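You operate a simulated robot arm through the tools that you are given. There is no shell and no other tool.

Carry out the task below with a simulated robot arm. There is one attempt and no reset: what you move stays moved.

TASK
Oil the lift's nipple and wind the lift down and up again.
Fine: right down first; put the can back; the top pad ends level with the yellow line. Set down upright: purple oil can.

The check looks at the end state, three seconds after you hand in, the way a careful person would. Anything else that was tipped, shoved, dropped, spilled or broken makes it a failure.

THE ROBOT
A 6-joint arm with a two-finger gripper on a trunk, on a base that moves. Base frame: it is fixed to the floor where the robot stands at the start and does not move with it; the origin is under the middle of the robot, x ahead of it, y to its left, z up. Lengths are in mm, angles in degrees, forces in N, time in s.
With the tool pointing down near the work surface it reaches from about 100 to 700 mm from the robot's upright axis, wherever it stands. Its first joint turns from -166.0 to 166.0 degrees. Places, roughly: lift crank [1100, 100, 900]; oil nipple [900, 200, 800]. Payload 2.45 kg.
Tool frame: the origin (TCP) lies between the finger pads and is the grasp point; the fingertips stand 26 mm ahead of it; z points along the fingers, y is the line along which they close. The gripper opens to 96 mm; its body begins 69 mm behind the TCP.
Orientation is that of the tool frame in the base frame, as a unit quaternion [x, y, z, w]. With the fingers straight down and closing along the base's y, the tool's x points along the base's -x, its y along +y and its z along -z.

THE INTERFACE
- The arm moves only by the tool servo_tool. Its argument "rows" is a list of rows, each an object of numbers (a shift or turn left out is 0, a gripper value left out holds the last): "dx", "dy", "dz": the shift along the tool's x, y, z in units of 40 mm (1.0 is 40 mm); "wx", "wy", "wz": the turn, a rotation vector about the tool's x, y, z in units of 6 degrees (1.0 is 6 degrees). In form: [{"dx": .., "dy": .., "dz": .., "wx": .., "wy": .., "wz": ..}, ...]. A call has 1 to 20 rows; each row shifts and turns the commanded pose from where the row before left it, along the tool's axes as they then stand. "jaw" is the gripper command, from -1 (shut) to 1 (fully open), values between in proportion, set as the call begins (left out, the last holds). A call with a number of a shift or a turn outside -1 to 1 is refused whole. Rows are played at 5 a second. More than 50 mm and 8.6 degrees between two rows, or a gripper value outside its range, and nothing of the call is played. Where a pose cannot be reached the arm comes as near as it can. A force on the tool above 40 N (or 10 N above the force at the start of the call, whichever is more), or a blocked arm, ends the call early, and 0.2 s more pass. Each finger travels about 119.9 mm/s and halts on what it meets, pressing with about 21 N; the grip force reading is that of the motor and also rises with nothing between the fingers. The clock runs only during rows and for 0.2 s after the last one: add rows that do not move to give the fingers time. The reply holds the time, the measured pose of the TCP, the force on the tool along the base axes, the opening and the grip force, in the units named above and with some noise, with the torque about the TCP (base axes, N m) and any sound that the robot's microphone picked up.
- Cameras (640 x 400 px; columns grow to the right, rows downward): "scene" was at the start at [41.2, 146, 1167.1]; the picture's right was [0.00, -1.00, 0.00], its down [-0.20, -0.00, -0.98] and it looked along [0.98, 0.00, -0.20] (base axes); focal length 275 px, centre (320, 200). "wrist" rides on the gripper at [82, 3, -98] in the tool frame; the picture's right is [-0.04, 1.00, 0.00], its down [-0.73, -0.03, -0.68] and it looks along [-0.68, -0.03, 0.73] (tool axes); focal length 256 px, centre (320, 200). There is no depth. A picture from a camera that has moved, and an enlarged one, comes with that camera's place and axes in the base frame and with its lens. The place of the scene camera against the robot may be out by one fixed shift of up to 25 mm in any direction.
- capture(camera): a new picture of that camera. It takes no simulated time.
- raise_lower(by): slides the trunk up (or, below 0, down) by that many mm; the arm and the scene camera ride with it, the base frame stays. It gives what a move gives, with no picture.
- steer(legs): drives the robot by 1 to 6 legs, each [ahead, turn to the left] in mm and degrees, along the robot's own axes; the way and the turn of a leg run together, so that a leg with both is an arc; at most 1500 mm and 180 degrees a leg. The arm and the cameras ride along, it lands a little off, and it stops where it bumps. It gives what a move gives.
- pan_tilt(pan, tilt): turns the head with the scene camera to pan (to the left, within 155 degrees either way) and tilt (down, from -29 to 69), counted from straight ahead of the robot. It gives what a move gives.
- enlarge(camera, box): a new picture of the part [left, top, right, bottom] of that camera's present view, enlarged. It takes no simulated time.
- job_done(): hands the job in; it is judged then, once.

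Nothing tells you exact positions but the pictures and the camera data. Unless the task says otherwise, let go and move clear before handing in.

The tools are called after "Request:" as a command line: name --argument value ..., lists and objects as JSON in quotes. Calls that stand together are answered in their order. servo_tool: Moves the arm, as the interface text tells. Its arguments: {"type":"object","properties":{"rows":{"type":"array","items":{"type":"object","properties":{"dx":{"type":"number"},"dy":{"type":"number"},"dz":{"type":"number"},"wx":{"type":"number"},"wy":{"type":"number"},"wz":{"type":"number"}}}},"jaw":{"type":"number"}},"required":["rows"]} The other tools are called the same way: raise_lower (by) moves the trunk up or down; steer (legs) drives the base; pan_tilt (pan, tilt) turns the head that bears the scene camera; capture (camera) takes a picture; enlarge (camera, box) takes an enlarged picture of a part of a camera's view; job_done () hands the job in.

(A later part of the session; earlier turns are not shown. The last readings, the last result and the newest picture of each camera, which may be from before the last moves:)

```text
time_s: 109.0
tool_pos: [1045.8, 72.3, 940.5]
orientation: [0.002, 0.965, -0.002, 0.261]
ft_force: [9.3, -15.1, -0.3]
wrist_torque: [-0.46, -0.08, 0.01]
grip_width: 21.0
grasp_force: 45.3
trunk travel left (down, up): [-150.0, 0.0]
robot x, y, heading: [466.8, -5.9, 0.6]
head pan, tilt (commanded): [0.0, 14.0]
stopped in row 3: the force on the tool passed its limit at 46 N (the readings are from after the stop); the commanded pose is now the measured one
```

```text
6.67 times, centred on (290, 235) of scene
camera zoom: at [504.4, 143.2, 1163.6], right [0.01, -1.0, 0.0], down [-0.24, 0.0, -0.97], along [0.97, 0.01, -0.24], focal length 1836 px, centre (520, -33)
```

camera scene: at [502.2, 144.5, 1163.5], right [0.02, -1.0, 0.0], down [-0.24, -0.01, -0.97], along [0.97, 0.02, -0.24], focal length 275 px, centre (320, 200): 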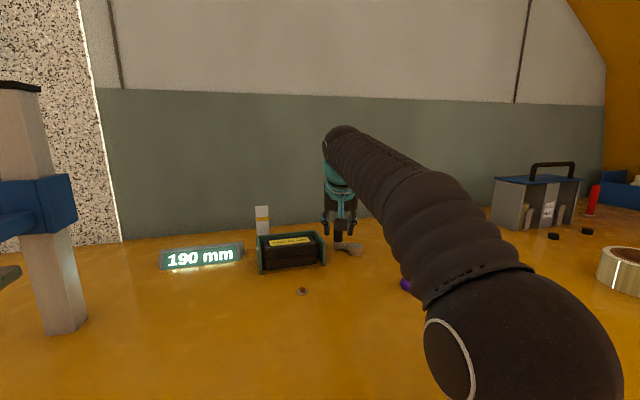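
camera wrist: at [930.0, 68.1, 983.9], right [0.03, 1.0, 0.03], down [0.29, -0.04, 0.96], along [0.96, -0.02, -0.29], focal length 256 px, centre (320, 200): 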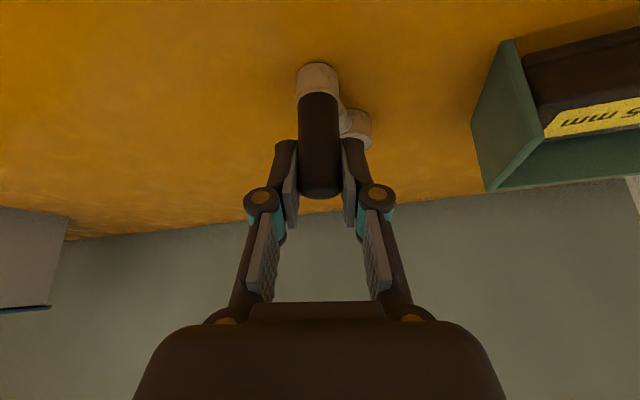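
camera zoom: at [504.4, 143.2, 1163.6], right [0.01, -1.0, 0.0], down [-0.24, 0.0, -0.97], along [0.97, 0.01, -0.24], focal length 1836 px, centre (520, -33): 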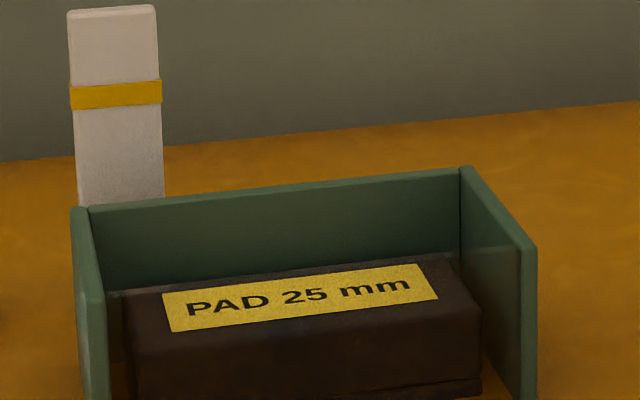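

It stopped hard within two rows at 46 N where it had run smoothly, so this looks like the lower end stop. I'll test once more with a gentle push to confirm.

Request:
servo_tool --rows '[{"dx": 0.0155, "dy": 0.0645, "dz": -0.009}, {"dx": 0.0155, "dy": 0.0645, "dz": -0.009}, {}]'

Request:
enlarge --camera "scene" --box '[250, 205, 330, 265]'

Request:
capture --camera "wrist"

```text
time_s: 109.5
tool_pos: [1046.4, 71.9, 940.4]
orientation: [0.004, 0.965, -0.005, 0.262]
ft_force: [7.4, -14.3, 0.2]
wrist_torque: [-0.47, 0.0, 0.11]
grip_width: 20.9
grasp_force: 45.0
trunk travel left (down, up): [-150.0, 0.0]
robot x, y, heading: [464.2, -3.0, 0.4]
head pan, tilt (commanded): [0.0, 14.0]
stopped in row 2: the force on the tool passed its limit at 43 N (the readings are from after the stop); the commanded pose is now the measured one
```

```text
6.67 times, centred on (290, 235) of scene
camera zoom: at [505.4, 142.9, 1163.6], right [0.01, -1.0, 0.0], down [-0.24, 0.0, -0.97], along [0.97, 0.01, -0.24], focal length 1836 px, centre (520, -33)
```

zoom: 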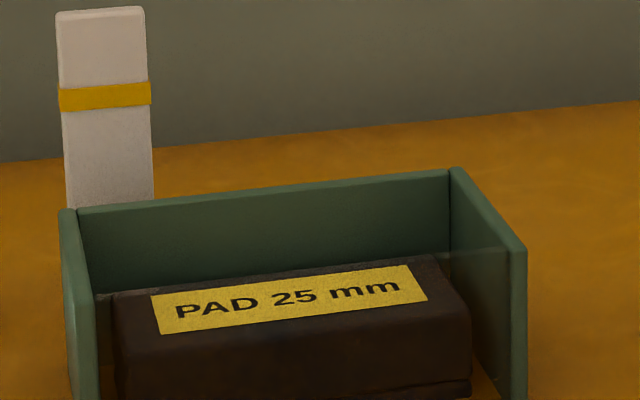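

```text
taken
camera wrist: at [926.7, 77.8, 983.3], right [0.05, 1.0, 0.01], down [0.29, -0.02, 0.96], along [0.96, -0.04, -0.29], focal length 256 px, centre (320, 200)
```

wrist: 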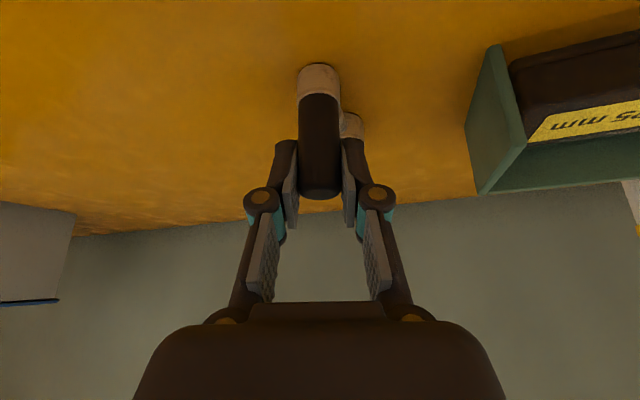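

Blocked at the same place with the pads unchanged: the lift is right down. Now I wind up counter-clockwise, beginning with 32° and checking.

Request:
servo_tool --rows '[{"dx": -0.0593, "dy": -0.1653, "dz": 0.0343}, {"dx": -0.0786, "dy": -0.1543, "dz": 0.0454}, {"dx": -0.0966, "dy": -0.14, "dz": 0.0558}, {"dx": -0.1124, "dy": -0.1233, "dz": 0.0649}]'

Request:
enlarge --camera "scene" --box '[250, 205, 330, 265]'

Request:
capture --camera "wrist"

```text
time_s: 110.5
tool_pos: [1060.4, 52.2, 939.2]
orientation: [0.004, 0.965, -0.004, 0.263]
ft_force: [-2.9, 7.5, 0.3]
wrist_torque: [0.34, 0.3, 0.33]
grip_width: 20.4
grasp_force: 45.1
trunk travel left (down, up): [-150.0, 0.0]
robot x, y, heading: [466.1, -1.8, 0.7]
head pan, tilt (commanded): [0.0, 14.0]
```

```text
6.67 times, centred on (290, 235) of scene
camera zoom: at [504.0, 144.6, 1163.5], right [0.01, -1.0, 0.0], down [-0.24, 0.0, -0.97], along [0.97, 0.01, -0.24], focal length 1836 px, centre (520, -33)
```

zoom: 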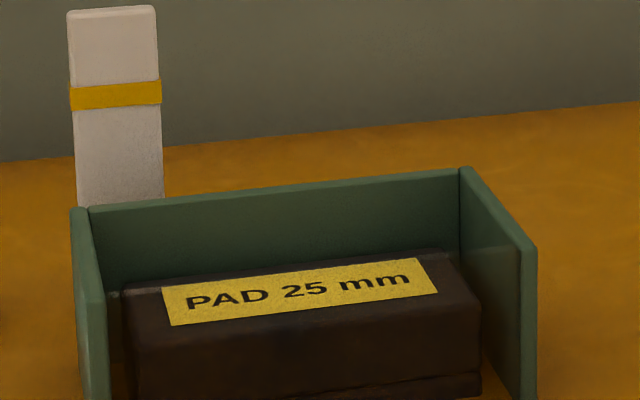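

```text
taken
camera wrist: at [940.5, 56.9, 983.6], right [0.04, 1.0, 0.01], down [0.29, -0.03, 0.96], along [0.96, -0.04, -0.29], focal length 256 px, centre (320, 200)
```

wrist: 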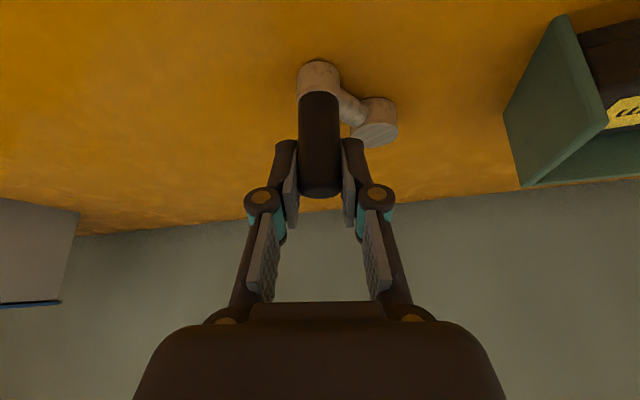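

The pads rise again with light load. Continuing counter-clockwise.

Request:
servo_tool --rows '[{"dx": -0.1262, "dy": -0.1038, "dz": 0.0729}, {"dx": -0.1373, "dy": -0.0825, "dz": 0.0793}, {"dx": -0.1461, "dy": -0.0598, "dz": 0.0844}, {"dx": -0.1518, "dy": -0.0358, "dz": 0.0876}, {"dx": -0.1548, "dy": -0.011, "dz": 0.0894}, {"dx": -0.1544, "dy": 0.014, "dz": 0.0891}]'

Request:
capture --camera "wrist"

```text
time_s: 111.9
tool_pos: [1102.0, 37.7, 940.4]
orientation: [0.005, 0.965, -0.006, 0.263]
ft_force: [-3.8, -17.0, -8.4]
wrist_torque: [-0.13, -0.08, 0.36]
grip_width: 20.1
grasp_force: 44.6
trunk travel left (down, up): [-150.0, 0.0]
robot x, y, heading: [463.0, -3.9, 0.4]
head pan, tilt (commanded): [0.0, 14.0]
```

```text
taken
camera wrist: at [983.1, 42.7, 983.8], right [0.05, 1.0, 0.01], down [0.29, -0.03, 0.96], along [0.96, -0.04, -0.29], focal length 256 px, centre (320, 200)
```

wrist: 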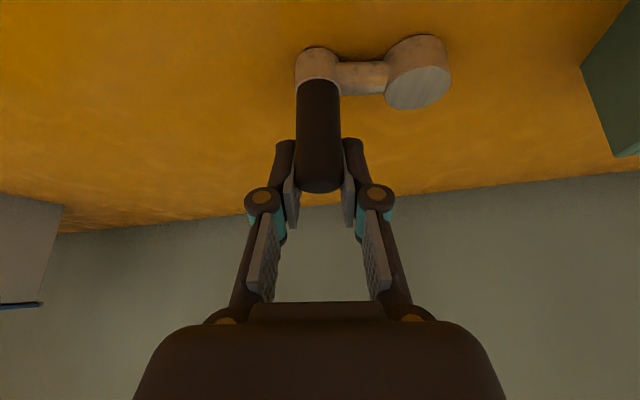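

The handle lags about 6 mm in the pads here but is still well held. Continuing counter-clockwise around the far side.

Request:
servo_tool --rows '[{"dx": -0.1513, "dy": 0.0388, "dz": 0.0874}, {"dx": -0.1451, "dy": 0.0628, "dz": 0.0838}, {"dx": -0.1362, "dy": 0.0853, "dz": 0.0786}, {"dx": -0.1247, "dy": 0.1065, "dz": 0.072}, {"dx": -0.1104, "dy": 0.1255, "dz": 0.0638}, {"dx": -0.0944, "dy": 0.142, "dz": 0.0545}]'

Request:
capture --camera "wrist"

```text
time_s: 112.6
tool_pos: [1117.0, 38.0, 940.0]
orientation: [0.006, 0.965, -0.008, 0.262]
ft_force: [2.8, -15.2, -2.1]
wrist_torque: [0.05, -0.06, 0.19]
grip_width: 19.4
grasp_force: 44.9
trunk travel left (down, up): [-150.0, 0.0]
robot x, y, heading: [463.9, -2.0, 0.4]
head pan, tilt (commanded): [0.0, 14.0]
stopped in row 3: the force on the tool passed its limit at 42 N (the readings are from after the stop); the commanded pose is now the measured one
```

```text
taken
camera wrist: at [997.9, 44.5, 983.7], right [0.05, 1.0, 0.01], down [0.29, -0.02, 0.96], along [0.96, -0.05, -0.29], focal length 256 px, centre (320, 200)
```

wrist: 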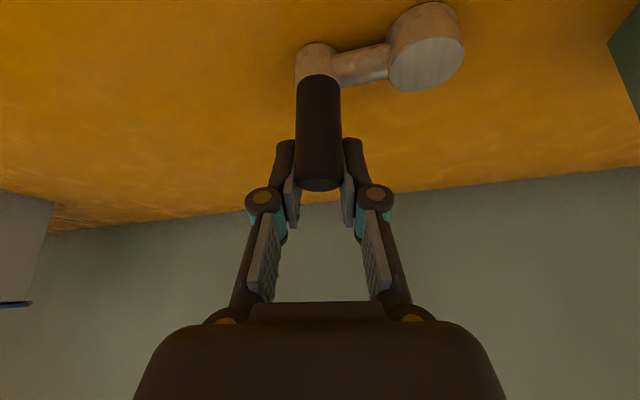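

The base had been deflected by the push at the stop, which biases the path. I'll open, let it relax, and re-centre on the handle.

Request:
servo_tool --rows '[{}, {}, {}]' --jaw 0

Request:
capture --camera "wrist"

```text
time_s: 113.4
tool_pos: [1116.4, 41.5, 940.5]
orientation: [0.006, 0.965, -0.007, 0.263]
ft_force: [0.1, 0.6, 0.0]
wrist_torque: [0.01, -0.01, -0.03]
grip_width: 48.2
grasp_force: 0.1
trunk travel left (down, up): [-150.0, 0.0]
robot x, y, heading: [468.4, 1.0, 0.6]
head pan, tilt (commanded): [0.0, 14.0]
```

```text
taken
camera wrist: at [997.3, 46.9, 984.0], right [0.05, 1.0, 0.01], down [0.29, -0.02, 0.96], along [0.96, -0.04, -0.29], focal length 256 px, centre (320, 200)
```

wrist: 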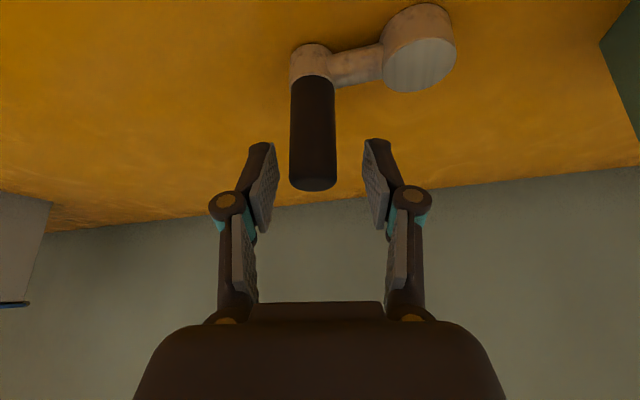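

I'll re-centre on the handle at (1109, 38), correct the small yaw, and close again.

Request:
servo_tool --rows '[{"dx": 0.148, "dy": -0.09, "dz": -0.086, "wx": -0.0736, "wz": -0.125}, {}, {}]'

Request:
servo_tool --rows '[{}, {}, {}, {}]' --jaw -1

Request:
capture --camera "wrist"

```text
time_s: 114.2
tool_pos: [1108.8, 36.5, 940.0]
orientation: [-0.002, 0.965, -0.004, 0.262]
ft_force: [0.3, -0.1, 0.0]
wrist_torque: [0.04, 0.01, 0.01]
grip_width: 48.0
grasp_force: 0.2
trunk travel left (down, up): [-150.0, 0.0]
robot x, y, heading: [462.2, -2.8, 0.5]
head pan, tilt (commanded): [0.0, 14.0]
```

```text
time_s: 115.2
tool_pos: [1109.5, 38.2, 940.1]
orientation: [-0.002, 0.965, -0.004, 0.263]
ft_force: [-2.4, 8.2, 1.3]
wrist_torque: [0.3, 0.27, -0.03]
grip_width: 20.2
grasp_force: 45.1
trunk travel left (down, up): [-150.0, 0.0]
robot x, y, heading: [463.4, -1.5, 0.3]
head pan, tilt (commanded): [0.0, 14.0]
```

```text
taken
camera wrist: at [989.6, 42.4, 984.2], right [0.03, 1.0, 0.01], down [0.29, -0.02, 0.96], along [0.96, -0.03, -0.29], focal length 256 px, centre (320, 200)
```

wrist: 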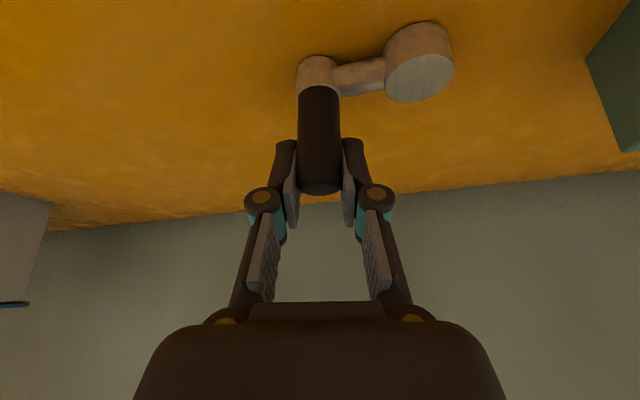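

Well centred again. Continuing counter-clockwise 40°.

Request:
servo_tool --rows '[{"dx": -0.1451, "dy": 0.0703, "dz": 0.0838}, {"dx": -0.1362, "dy": 0.0928, "dz": 0.0786}, {"dx": -0.1247, "dy": 0.114, "dz": 0.072}, {"dx": -0.1104, "dy": 0.133, "dz": 0.0638}, {"dx": -0.0944, "dy": 0.142, "dz": 0.0545}]'

Request:
capture --camera "wrist"

Request:
enlarge --camera "scene" --box '[250, 205, 330, 265]'

```text
time_s: 116.4
tool_pos: [1139.4, 54.2, 940.6]
orientation: [-0.001, 0.965, -0.004, 0.264]
ft_force: [18.8, -31.5, 5.4]
wrist_torque: [0.29, 0.49, 0.83]
grip_width: 20.7
grasp_force: 45.2
trunk travel left (down, up): [-150.0, 0.0]
robot x, y, heading: [464.8, -1.0, 0.3]
head pan, tilt (commanded): [0.0, 14.0]
```

```text
taken
camera wrist: at [1020.2, 59.5, 983.9], right [0.04, 1.0, 0.01], down [0.29, -0.02, 0.96], along [0.96, -0.03, -0.29], focal length 256 px, centre (320, 200)
```

wrist: 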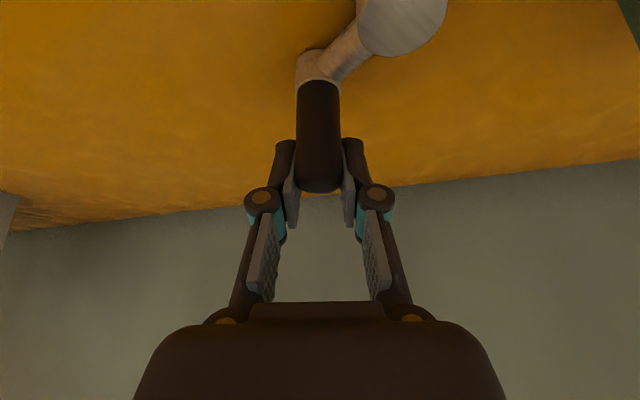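

```text
6.67 times, centred on (290, 235) of scene
camera zoom: at [507.2, 141.3, 1163.9], right [0.0, -1.0, 0.0], down [-0.24, 0.0, -0.97], along [0.97, 0.0, -0.24], focal length 1836 px, centre (520, -33)
```

zoom: 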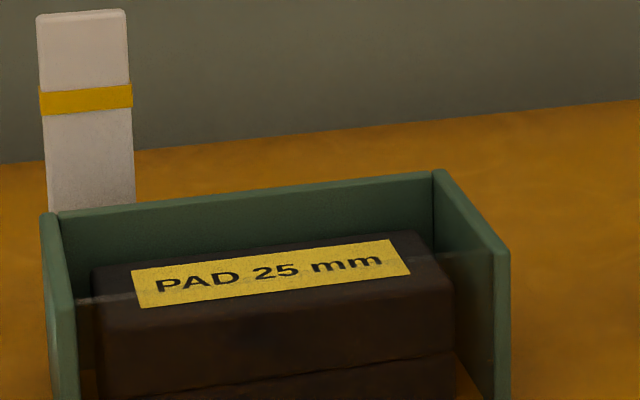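

From the force-free stretches I get the path circle as centre (1094.3, 89.2), radius 51.6; in the present grip the tool sits ~7 mm further forward on the handle, so its circle is centred at (1101.5, 89.2). I'll correct outward and continue on that circle.

Request:
servo_tool --rows '[{"dx": -0.0585, "dy": -0.09, "dz": 0.0338}, {"dx": -0.0937, "dy": 0.1438, "dz": 0.0541}, {"dx": -0.0758, "dy": 0.1573, "dz": 0.0438}, {"dx": -0.0559, "dy": 0.168, "dz": 0.0323}, {"dx": -0.0349, "dy": 0.1755, "dz": 0.0201}, {"dx": -0.0136, "dy": 0.1793, "dz": 0.0079}]'

Request:
capture --camera "wrist"

```text
time_s: 117.8
tool_pos: [1154.1, 90.1, 940.3]
orientation: [-0.002, 0.965, -0.004, 0.263]
ft_force: [10.5, -2.8, 1.0]
wrist_torque: [-0.12, -0.32, 0.22]
grip_width: 20.1
grasp_force: 44.9
trunk travel left (down, up): [-150.0, 0.0]
robot x, y, heading: [462.5, -2.2, 0.4]
head pan, tilt (commanded): [0.0, 14.0]
```

```text
taken
camera wrist: at [1034.7, 94.0, 984.0], right [0.03, 1.0, 0.01], down [0.29, -0.02, 0.96], along [0.96, -0.03, -0.29], focal length 256 px, centre (320, 200)
```

wrist: 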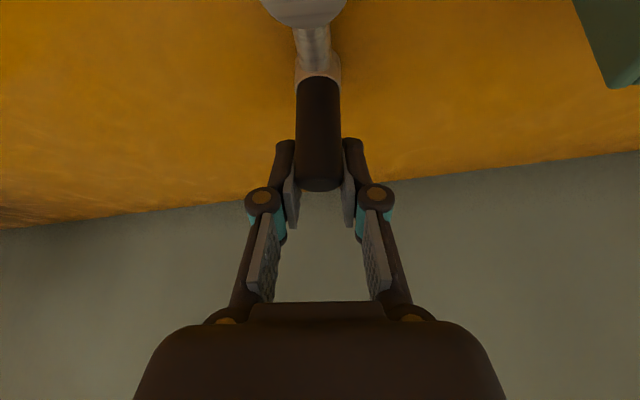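

On track with only ~10 N. Continuing counter-clockwise.

Request:
servo_tool --rows '[{"dx": -0.0093, "dy": 0.1798, "dz": 0.0054}, {"dx": 0.0299, "dy": 0.1768, "dz": -0.0173}, {"dx": 0.0507, "dy": 0.17, "dz": -0.0293}, {"dx": 0.0708, "dy": 0.1605, "dz": -0.0409}, {"dx": 0.0894, "dy": 0.1473, "dz": -0.0516}]'

Request:
capture --camera "wrist"

Request:
enlarge --camera "scene" --box '[250, 205, 330, 265]'

```text
time_s: 119.0
tool_pos: [1142.6, 121.9, 940.7]
orientation: [-0.002, 0.965, -0.004, 0.263]
ft_force: [4.3, -5.2, 12.6]
wrist_torque: [0.05, 0.34, 0.37]
grip_width: 19.2
grasp_force: 44.3
trunk travel left (down, up): [-150.0, 0.0]
robot x, y, heading: [463.9, -1.6, 0.3]
head pan, tilt (commanded): [0.0, 14.0]
```

```text
taken
camera wrist: at [1023.0, 126.1, 983.5], right [0.03, 1.0, 0.01], down [0.29, -0.02, 0.96], along [0.96, -0.03, -0.29], focal length 256 px, centre (320, 200)
```

wrist: 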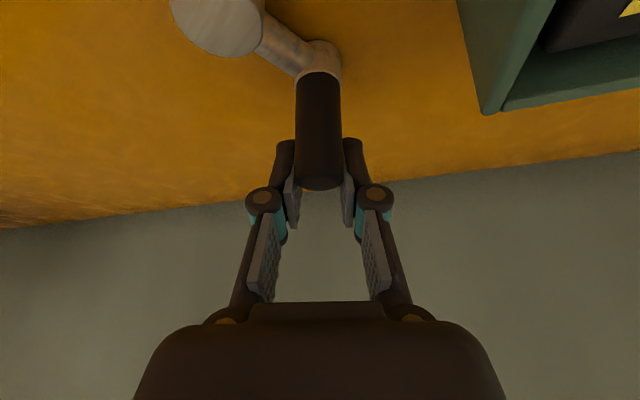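

```text
6.67 times, centred on (290, 235) of scene
camera zoom: at [504.9, 143.2, 1163.8], right [0.01, -1.0, 0.0], down [-0.24, 0.0, -0.97], along [0.97, 0.01, -0.24], focal length 1836 px, centre (520, -33)
```

zoom: 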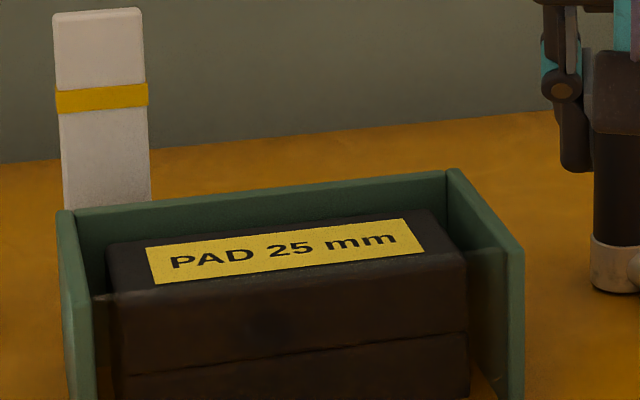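

Pads and angle agree with the earlier readings. Continuing past the wall side.

Request:
servo_tool --rows '[{"dx": 0.1063, "dy": 0.1318, "dz": -0.0614}, {"dx": 0.121, "dy": 0.1133, "dz": -0.0699}, {"dx": 0.1336, "dy": 0.0928, "dz": -0.0771}, {"dx": 0.1435, "dy": 0.0703, "dz": -0.0829}, {"dx": 0.1505, "dy": 0.0465, "dz": -0.0869}]'

Request:
capture --camera "wrist"

```text
time_s: 120.2
tool_pos: [1111.0, 137.1, 938.6]
orientation: [-0.001, 0.965, -0.006, 0.261]
ft_force: [5.0, -19.8, 6.6]
wrist_torque: [0.17, 0.34, 0.68]
grip_width: 20.1
grasp_force: 44.3
trunk travel left (down, up): [-150.0, 0.0]
robot x, y, heading: [464.1, -7.7, 0.3]
head pan, tilt (commanded): [0.0, 14.0]
```

```text
taken
camera wrist: at [993.3, 141.3, 982.4], right [0.03, 1.0, 0.01], down [0.29, -0.02, 0.96], along [0.96, -0.03, -0.29], focal length 256 px, centre (320, 200)
```

wrist: 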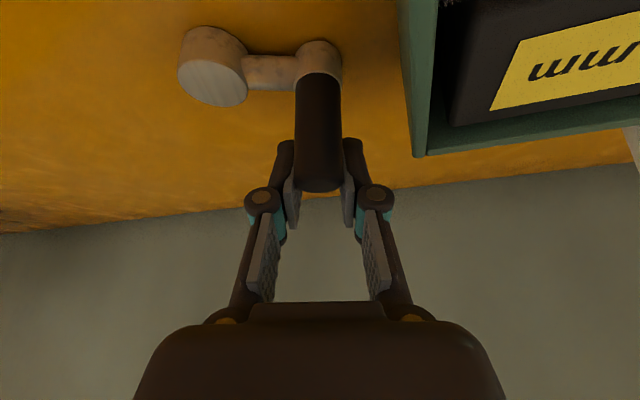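

Slightly too far out on the wall side (20 N); I'll tighten the circle a little (centre y 87.8, radius 50.5) and go on.

Request:
servo_tool --rows '[{"dx": 0.171, "dy": -0.0413, "dz": -0.0988}, {"dx": 0.1516, "dy": -0.005, "dz": -0.0875}, {"dx": 0.1516, "dy": -0.029, "dz": -0.0875}, {"dx": 0.1451, "dy": -0.0538, "dz": -0.0838}, {"dx": 0.1373, "dy": -0.0763, "dz": -0.0793}]'

Request:
capture --camera "wrist"

Request:
enlarge --camera "scene" --box '[250, 205, 330, 265]'

```text
time_s: 121.2
tool_pos: [1085.9, 131.1, 939.5]
orientation: [-0.001, 0.965, -0.005, 0.263]
ft_force: [6.8, -12.8, -1.5]
wrist_torque: [0.05, 0.06, 0.24]
grip_width: 19.8
grasp_force: 44.5
trunk travel left (down, up): [-150.0, 0.0]
robot x, y, heading: [470.0, -1.6, 0.3]
head pan, tilt (commanded): [0.0, 14.0]
stopped in row 4: the force on the tool passed its limit at 44 N (the readings are from after the stop); the commanded pose is now the measured one
```

```text
taken
camera wrist: at [967.4, 137.1, 982.2], right [0.04, 1.0, 0.01], down [0.29, -0.02, 0.96], along [0.96, -0.03, -0.29], focal length 256 px, centre (320, 200)
```

wrist: 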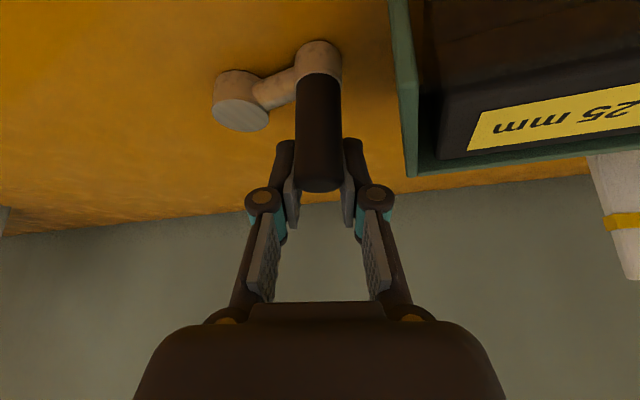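

```text
6.67 times, centred on (290, 235) of scene
camera zoom: at [507.0, 142.3, 1163.5], right [0.0, -1.0, 0.0], down [-0.24, 0.0, -0.97], along [0.97, 0.0, -0.24], focal length 1836 px, centre (520, -33)
```

zoom: 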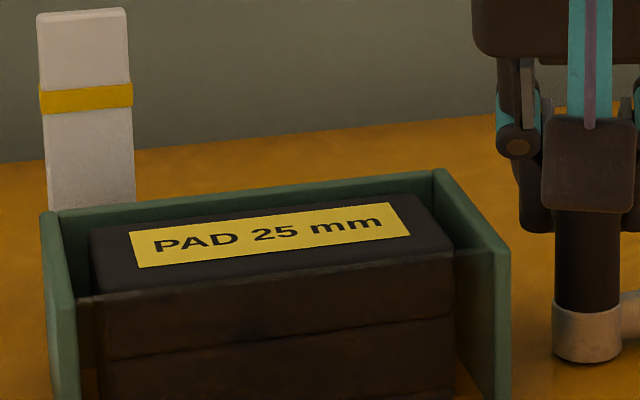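

Stopped on force again while the pads rose as expected (about 112° now). I'll release, let everything relax, and re-centre; from here I'll re-grip every ~60° so errors don't build up.

Request:
servo_tool --rows '[{}, {}, {}]' --jaw -0.2

Request:
capture --camera "wrist"

Request:
enlarge --camera "wrist" --box '[200, 20, 420, 220]'

```text
time_s: 122.0
tool_pos: [1086.1, 133.5, 939.6]
orientation: [-0.001, 0.965, -0.005, 0.263]
ft_force: [-0.7, 0.4, -1.1]
wrist_torque: [-0.01, 0.02, 0.01]
grip_width: 38.5
grasp_force: 0.1
trunk travel left (down, up): [-150.0, 0.0]
robot x, y, heading: [465.4, -3.9, 0.2]
head pan, tilt (commanded): [0.0, 14.0]
```

```text
taken
camera wrist: at [966.3, 138.9, 982.7], right [0.03, 1.0, 0.01], down [0.29, -0.02, 0.96], along [0.96, -0.03, -0.29], focal length 256 px, centre (320, 200)
```

wrist: 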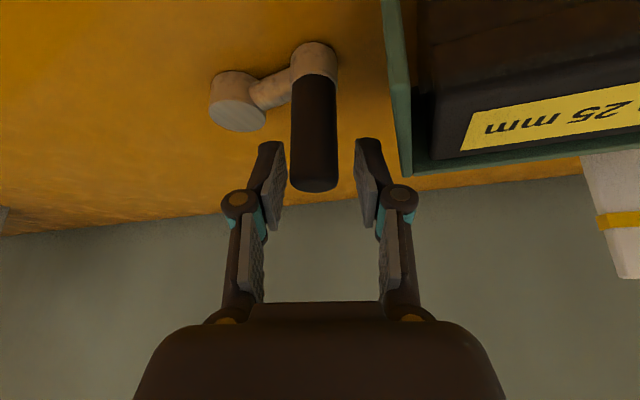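

```text
2.00 times, centred on (310, 120) of wrist
camera zoom: at [966.3, 138.9, 982.7], right [0.03, 1.0, 0.01], down [0.29, -0.02, 0.96], along [0.96, -0.03, -0.29], focal length 512 px, centre (340, 360)
```

zoom: 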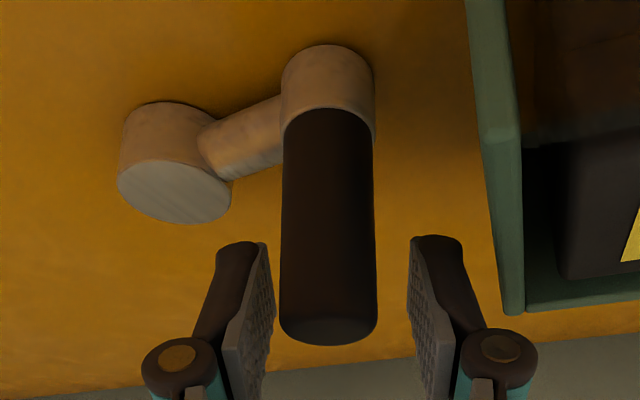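

Using the handle's apparent width I find it at (1070, 133), i.e. 16 mm behind the grasp point – it had slid along the pads. I'll re-centre exactly and re-grip.

Request:
servo_tool --rows '[{"dx": 0.168, "dy": -0.009, "dz": -0.099}, {"dx": 0.168, "dy": -0.009, "dz": -0.099}, {}]'

Request:
enlarge --camera "wrist" --box '[200, 20, 420, 220]'

```text
time_s: 122.8
tool_pos: [1069.6, 132.8, 940.2]
orientation: [-0.001, 0.965, -0.007, 0.264]
ft_force: [-0.3, 0.2, -0.4]
wrist_torque: [0.02, -0.01, -0.02]
grip_width: 38.7
grasp_force: 0.0
trunk travel left (down, up): [-150.0, 0.0]
robot x, y, heading: [463.4, -5.1, 0.3]
head pan, tilt (commanded): [0.0, 14.0]
```

```text
2.00 times, centred on (310, 120) of wrist
camera zoom: at [951.0, 138.4, 982.7], right [0.03, 1.0, 0.01], down [0.29, -0.02, 0.96], along [0.96, -0.03, -0.29], focal length 512 px, centre (340, 360)
```

zoom: 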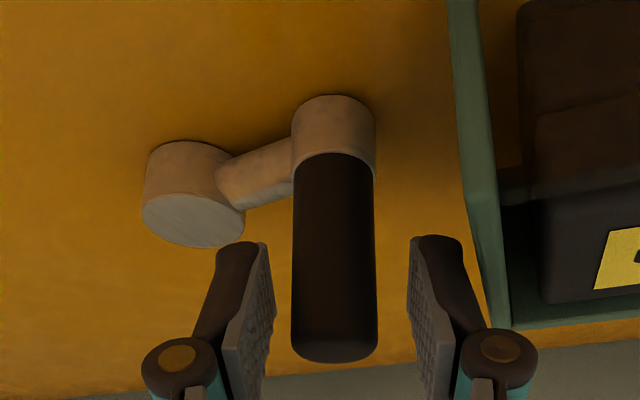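

Now the handle's width matches the good grip. I'll trim 1.5 mm and close.

Request:
servo_tool --rows '[{"dy": -0.035}, {}]'

Request:
servo_tool --rows '[{}, {}, {}, {}]' --jaw -1

```text
time_s: 123.4
tool_pos: [1070.4, 133.6, 941.0]
orientation: [-0.002, 0.965, -0.005, 0.263]
ft_force: [0.3, -0.3, 0.8]
wrist_torque: [-0.02, 0.01, 0.01]
grip_width: 38.7
grasp_force: 0.0
trunk travel left (down, up): [-150.0, 0.0]
robot x, y, heading: [466.1, 0.2, -0.2]
head pan, tilt (commanded): [0.0, 14.0]
```

```text
time_s: 124.4
tool_pos: [1070.5, 133.5, 940.1]
orientation: [-0.003, 0.965, -0.006, 0.264]
ft_force: [1.0, 2.3, 3.3]
wrist_torque: [0.11, 0.04, 0.08]
grip_width: 21.2
grasp_force: 44.9
trunk travel left (down, up): [-150.0, 0.0]
robot x, y, heading: [469.8, -1.6, 0.2]
head pan, tilt (commanded): [0.0, 14.0]
```

Good grip with almost no force at about 118°. Continuing counter-clockwise 40°.

Request:
servo_tool --rows '[{"dx": 0.1314, "dy": -0.0948, "dz": -0.0759}, {"dx": 0.1187, "dy": -0.115, "dz": -0.0685}, {"dx": 0.1037, "dy": -0.133, "dz": -0.0599}, {"dx": 0.0866, "dy": -0.1483, "dz": -0.05}, {"dx": 0.0679, "dy": -0.1608, "dz": -0.0392}]'

Request:
enlarge --camera "scene" --box '[250, 205, 330, 265]'

Request:
enlarge --camera "wrist" --box '[200, 20, 420, 220]'

```text
time_s: 125.6
tool_pos: [1044.5, 102.7, 939.4]
orientation: [0.0, 0.965, -0.007, 0.262]
ft_force: [-17.0, 2.5, -0.4]
wrist_torque: [0.02, 0.91, -0.23]
grip_width: 21.1
grasp_force: 44.9
trunk travel left (down, up): [-150.0, 0.0]
robot x, y, heading: [467.6, -1.5, 0.2]
head pan, tilt (commanded): [0.0, 14.0]
```

```text
6.67 times, centred on (290, 235) of scene
camera zoom: at [505.1, 143.4, 1163.4], right [0.0, -1.0, 0.0], down [-0.24, 0.0, -0.97], along [0.97, 0.0, -0.24], focal length 1836 px, centre (520, -33)
```

zoom: 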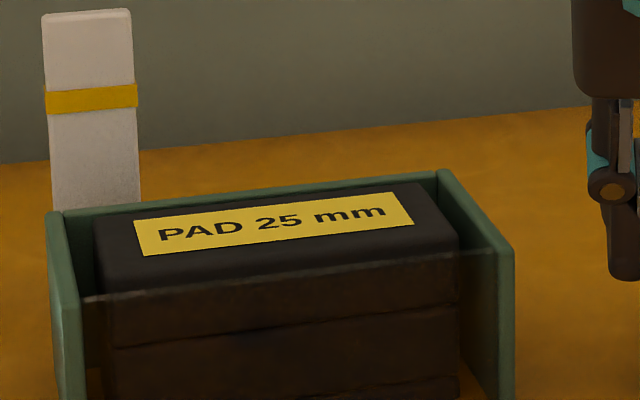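

```text
2.00 times, centred on (310, 120) of wrist
camera zoom: at [925.8, 109.2, 983.2], right [0.04, 1.0, 0.01], down [0.29, -0.02, 0.96], along [0.96, -0.04, -0.29], focal length 512 px, centre (340, 360)
```

zoom: 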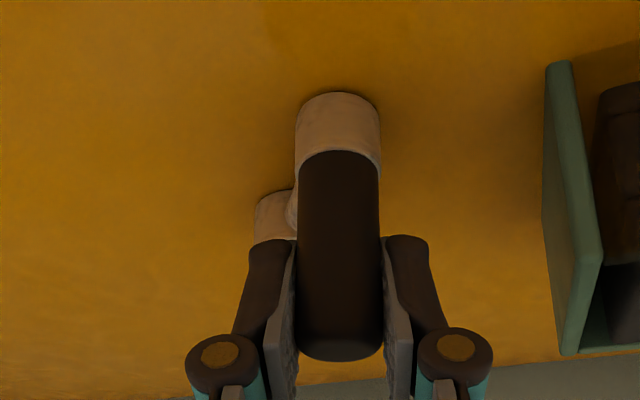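

Tracking fine (about 2 mm inside). Continuing counter-clockwise through the near side, with a small outward correction.

Request:
servo_tool --rows '[{"dx": 0.0752, "dy": -0.172, "dz": -0.0435}, {"dx": 0.0216, "dy": -0.1772, "dz": -0.0125}, {"dx": 0.0, "dy": -0.1789, "dz": 0.0}, {"dx": -0.0216, "dy": -0.1772, "dz": 0.0125}, {"dx": -0.0427, "dy": -0.172, "dz": 0.0247}]'

Request:
enlarge --camera "scene" --box '[250, 205, 330, 265]'

Request:
enlarge --camera "wrist" --box '[200, 20, 420, 220]'

```text
time_s: 126.8
tool_pos: [1045.6, 71.9, 940.3]
orientation: [-0.001, 0.965, -0.007, 0.264]
ft_force: [6.8, 11.2, 1.9]
wrist_torque: [0.43, -0.08, 0.36]
grip_width: 20.8
grasp_force: 45.1
trunk travel left (down, up): [-150.0, 0.0]
robot x, y, heading: [464.5, -0.8, 0.3]
head pan, tilt (commanded): [0.0, 14.0]
```

```text
6.67 times, centred on (290, 235) of scene
camera zoom: at [506.2, 144.2, 1163.4], right [0.0, -1.0, 0.0], down [-0.24, 0.0, -0.97], along [0.97, 0.0, -0.24], focal length 1836 px, centre (520, -33)
```

zoom: 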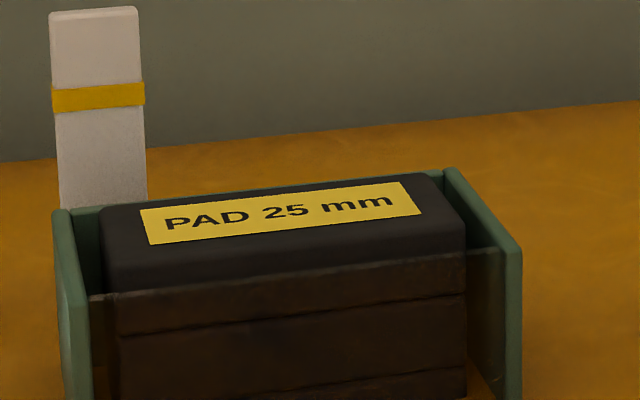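

```text
2.00 times, centred on (310, 120) of wrist
camera zoom: at [926.4, 76.6, 982.9], right [0.03, 1.0, 0.01], down [0.29, -0.02, 0.96], along [0.96, -0.03, -0.29], focal length 512 px, centre (340, 360)
```

zoom: 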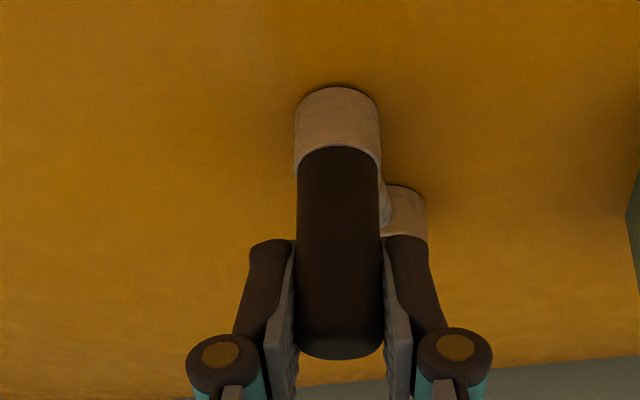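

Exactly one turn above the bottom stop now. Continuing counter-clockwise.

Request:
servo_tool --rows '[{"dx": -0.058, "dy": -0.1659, "dz": 0.0335}, {"dx": -0.0775, "dy": -0.155, "dz": 0.0447}, {"dx": -0.0954, "dy": -0.141, "dz": 0.0551}, {"dx": -0.1115, "dy": -0.1243, "dz": 0.0643}, {"dx": -0.1254, "dy": -0.1052, "dz": 0.0724}]'

Request:
enlarge --camera "wrist" --box '[200, 20, 420, 220]'

```text
time_s: 128.0
tool_pos: [1067.5, 45.7, 940.3]
orientation: [-0.002, 0.965, -0.006, 0.263]
ft_force: [-1.6, 12.1, 2.5]
wrist_torque: [0.31, 0.44, 0.31]
grip_width: 20.8
grasp_force: 44.4
trunk travel left (down, up): [-150.0, 0.0]
robot x, y, heading: [464.5, -3.8, -0.1]
head pan, tilt (commanded): [0.0, 14.0]
```

```text
2.00 times, centred on (310, 120) of wrist
camera zoom: at [946.9, 49.9, 982.9], right [0.03, 1.0, 0.01], down [0.29, -0.02, 0.96], along [0.96, -0.03, -0.29], focal length 512 px, centre (340, 360)
```

zoom: 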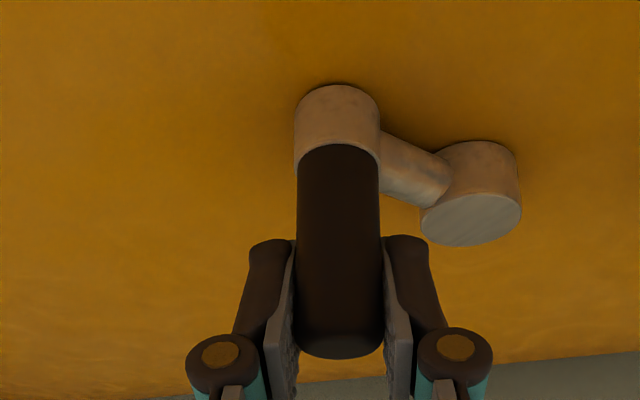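

Fine. Continuing counter-clockwise along the right side.

Request:
servo_tool --rows '[{"dx": -0.1368, "dy": -0.08, "dz": 0.079}, {"dx": -0.1456, "dy": -0.0572, "dz": 0.0841}, {"dx": -0.1516, "dy": -0.0352, "dz": 0.0875}, {"dx": -0.1546, "dy": -0.0125, "dz": 0.0892}, {"dx": -0.1546, "dy": 0.0125, "dz": 0.0892}]'

Request:
enlarge --camera "wrist" --box '[200, 20, 420, 220]'

Request:
enlarge --camera "scene" --box '[250, 205, 330, 265]'

```text
time_s: 129.2
tool_pos: [1100.8, 37.3, 940.4]
orientation: [-0.002, 0.964, -0.006, 0.264]
ft_force: [-2.2, 12.3, -11.6]
wrist_torque: [0.08, -0.26, -0.03]
grip_width: 20.6
grasp_force: 45.2
trunk travel left (down, up): [-150.0, 0.0]
robot x, y, heading: [468.0, -4.3, 0.1]
head pan, tilt (commanded): [0.0, 14.0]
```

```text
2.00 times, centred on (310, 120) of wrist
camera zoom: at [982.4, 41.8, 983.2], right [0.03, 1.0, 0.01], down [0.29, -0.02, 0.96], along [0.96, -0.03, -0.29], focal length 512 px, centre (340, 360)
```

zoom: 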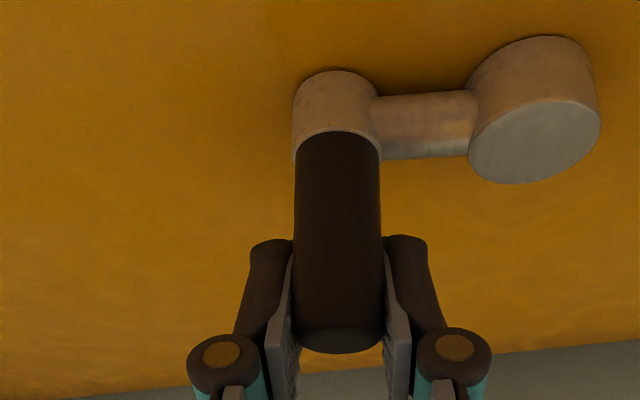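

```text
6.67 times, centred on (290, 235) of scene
camera zoom: at [506.4, 144.5, 1163.2], right [0.0, -1.0, 0.0], down [-0.24, 0.0, -0.97], along [0.97, 0.0, -0.24], focal length 1836 px, centre (520, -33)
```

zoom: 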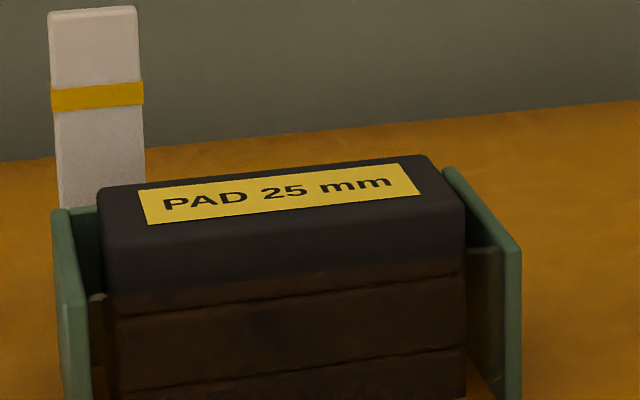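

The handle has slid about 6 mm along the pads here; I'll re-centre now before going on.

Request:
servo_tool --rows '[{}, {}, {"dx": 0.13, "dz": -0.075}, {}]' --jaw -0.2

Request:
enlarge --camera "wrist" --box '[200, 20, 420, 220]'

```text
time_s: 130.2
tool_pos: [1093.5, 35.7, 940.7]
orientation: [-0.002, 0.964, -0.005, 0.264]
ft_force: [0.4, 0.2, 0.3]
wrist_torque: [-0.03, 0.06, -0.01]
grip_width: 38.2
grasp_force: 0.0
trunk travel left (down, up): [-150.0, 0.0]
robot x, y, heading: [466.4, -5.2, 0.1]
head pan, tilt (commanded): [0.0, 14.0]
```

```text
2.00 times, centred on (310, 120) of wrist
camera zoom: at [975.6, 41.2, 983.8], right [0.03, 1.0, 0.01], down [0.29, -0.02, 0.96], along [0.96, -0.03, -0.29], focal length 512 px, centre (340, 360)
```

zoom: 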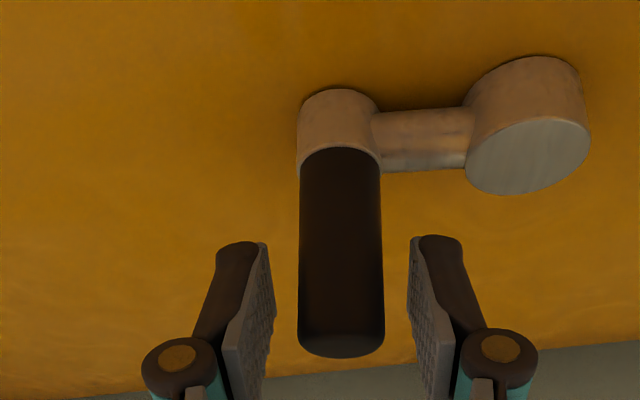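

Well centred. Closing and continuing.

Request:
servo_tool --rows '[{}, {}, {}, {}]' --jaw -1

Request:
servo_tool --rows '[{"dx": -0.1544, "dy": 0.0156, "dz": 0.0891}, {"dx": -0.151, "dy": 0.0403, "dz": 0.0872}, {"dx": -0.1447, "dy": 0.0641, "dz": 0.0835}, {"dx": -0.1355, "dy": 0.0867, "dz": 0.0782}, {"dx": -0.1237, "dy": 0.1077, "dz": 0.0714}]'

Request:
enlarge --camera "wrist" --box '[200, 20, 420, 220]'

Request:
enlarge --camera "scene" --box '[250, 205, 330, 265]'

```text
time_s: 131.2
tool_pos: [1094.7, 37.1, 941.0]
orientation: [-0.001, 0.965, -0.006, 0.264]
ft_force: [-0.8, 2.6, 1.2]
wrist_torque: [-0.01, -0.06, -0.04]
grip_width: 21.0
grasp_force: 44.4
trunk travel left (down, up): [-150.0, 0.0]
robot x, y, heading: [460.2, -3.6, 0.4]
head pan, tilt (commanded): [0.0, 14.0]
```

```text
time_s: 132.4
tool_pos: [1128.8, 47.9, 940.8]
orientation: [-0.001, 0.964, -0.007, 0.265]
ft_force: [4.9, -10.5, -2.8]
wrist_torque: [-0.43, -0.47, 0.15]
grip_width: 20.6
grasp_force: 45.2
trunk travel left (down, up): [-150.0, 0.0]
robot x, y, heading: [465.2, -2.5, 0.1]
head pan, tilt (commanded): [0.0, 14.0]
```

```text
2.00 times, centred on (310, 120) of wrist
camera zoom: at [1009.3, 52.7, 984.0], right [0.04, 1.0, 0.01], down [0.28, -0.02, 0.96], along [0.96, -0.03, -0.28], focal length 512 px, centre (340, 360)
```

zoom: 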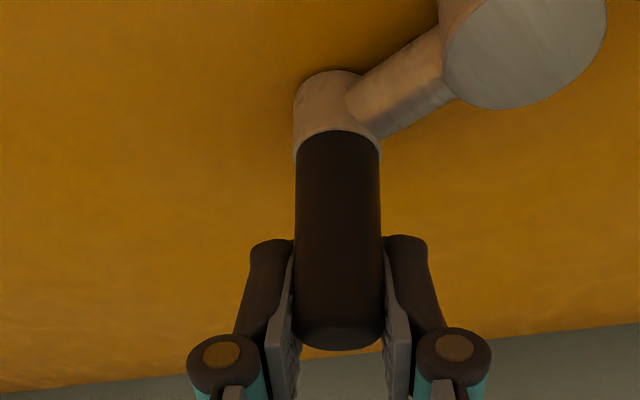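

```text
6.67 times, centred on (290, 235) of scene
camera zoom: at [506.8, 142.9, 1163.6], right [0.0, -1.0, 0.0], down [-0.24, 0.0, -0.97], along [0.97, 0.0, -0.24], focal length 1836 px, centre (520, -33)
```

zoom: 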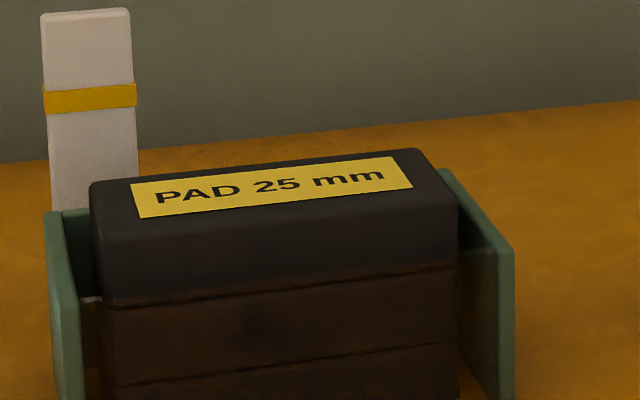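

Smooth (12 N). Continuing counter-clockwise.

Request:
servo_tool --rows '[{"dx": -0.1151, "dy": 0.1197, "dz": 0.0665}, {"dx": -0.0996, "dy": 0.1371, "dz": 0.0575}, {"dx": -0.0821, "dy": 0.1517, "dz": 0.0474}, {"dx": -0.063, "dy": 0.1635, "dz": 0.0364}, {"dx": -0.0427, "dy": 0.172, "dz": 0.0247}]'

Request:
enlarge --camera "wrist" --box '[200, 20, 420, 220]'

Request:
enlarge --camera "scene" --box '[250, 205, 330, 265]'

```text
time_s: 133.6
tool_pos: [1144.8, 79.0, 942.1]
orientation: [-0.001, 0.965, -0.006, 0.263]
ft_force: [5.8, -13.0, 3.3]
wrist_torque: [0.26, 0.49, 0.65]
grip_width: 21.0
grasp_force: 45.0
trunk travel left (down, up): [-150.0, 0.0]
robot x, y, heading: [462.7, -0.9, 0.1]
head pan, tilt (commanded): [0.0, 14.0]
```

```text
2.00 times, centred on (310, 120) of wrist
camera zoom: at [1026.2, 82.9, 984.4], right [0.03, 1.0, 0.01], down [0.29, -0.02, 0.96], along [0.96, -0.03, -0.29], focal length 512 px, centre (340, 360)
```

zoom: 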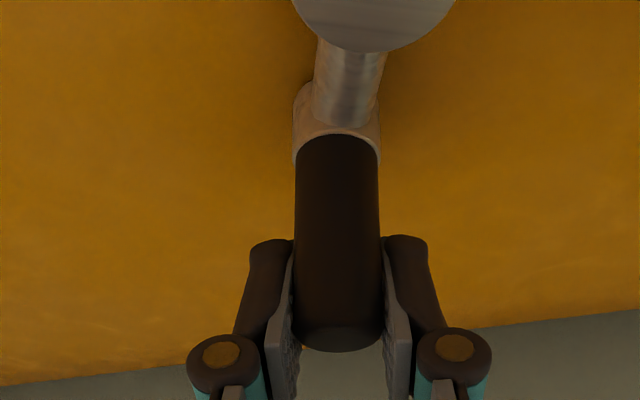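

```text
6.67 times, centred on (290, 235) of scene
camera zoom: at [506.1, 142.5, 1163.7], right [0.0, -1.0, 0.0], down [-0.24, 0.0, -0.97], along [0.97, 0.0, -0.24], focal length 1836 px, centre (520, -33)
```

zoom: 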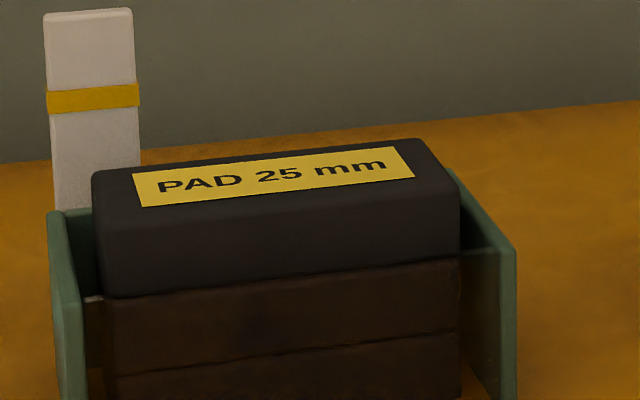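

Pads now clearly above the frame and heading for the line. Continuing 40° more.

Request:
servo_tool --rows '[{"dx": -0.0148, "dy": 0.1781, "dz": 0.0086}, {"dx": 0.0068, "dy": 0.1788, "dz": -0.0039}, {"dx": 0.0282, "dy": 0.1759, "dz": -0.0163}, {"dx": 0.0492, "dy": 0.1697, "dz": -0.0284}, {"dx": 0.0691, "dy": 0.1601, "dz": -0.0399}]'

Request:
enlarge --camera "wrist" --box '[200, 20, 420, 220]'

Request:
enlarge --camera "scene" --box '[250, 205, 330, 265]'

```text
time_s: 134.8
tool_pos: [1139.1, 116.3, 940.8]
orientation: [-0.002, 0.965, -0.005, 0.263]
ft_force: [2.1, -0.1, 0.0]
wrist_torque: [-0.15, -0.11, 0.03]
grip_width: 20.2
grasp_force: 45.4
trunk travel left (down, up): [-150.0, 0.0]
robot x, y, heading: [467.0, -4.2, 0.2]
head pan, tilt (commanded): [0.0, 14.0]
```

```text
2.00 times, centred on (310, 120) of wrist
camera zoom: at [1020.1, 120.0, 983.9], right [0.03, 1.0, 0.01], down [0.29, -0.02, 0.96], along [0.96, -0.03, -0.29], focal length 512 px, centre (340, 360)
```

zoom: 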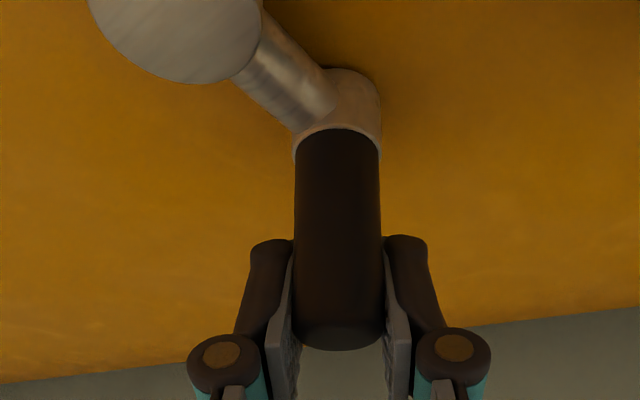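

```text
6.67 times, centred on (290, 235) of scene
camera zoom: at [505.9, 143.5, 1163.4], right [0.01, -1.0, 0.0], down [-0.24, 0.0, -0.97], along [0.97, 0.0, -0.24], focal length 1836 px, centre (520, -33)
```

zoom: 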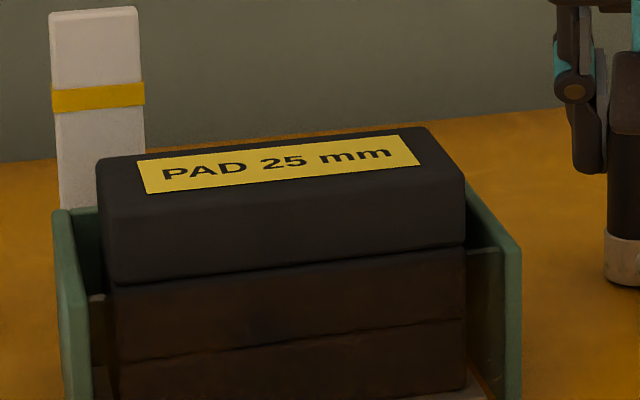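

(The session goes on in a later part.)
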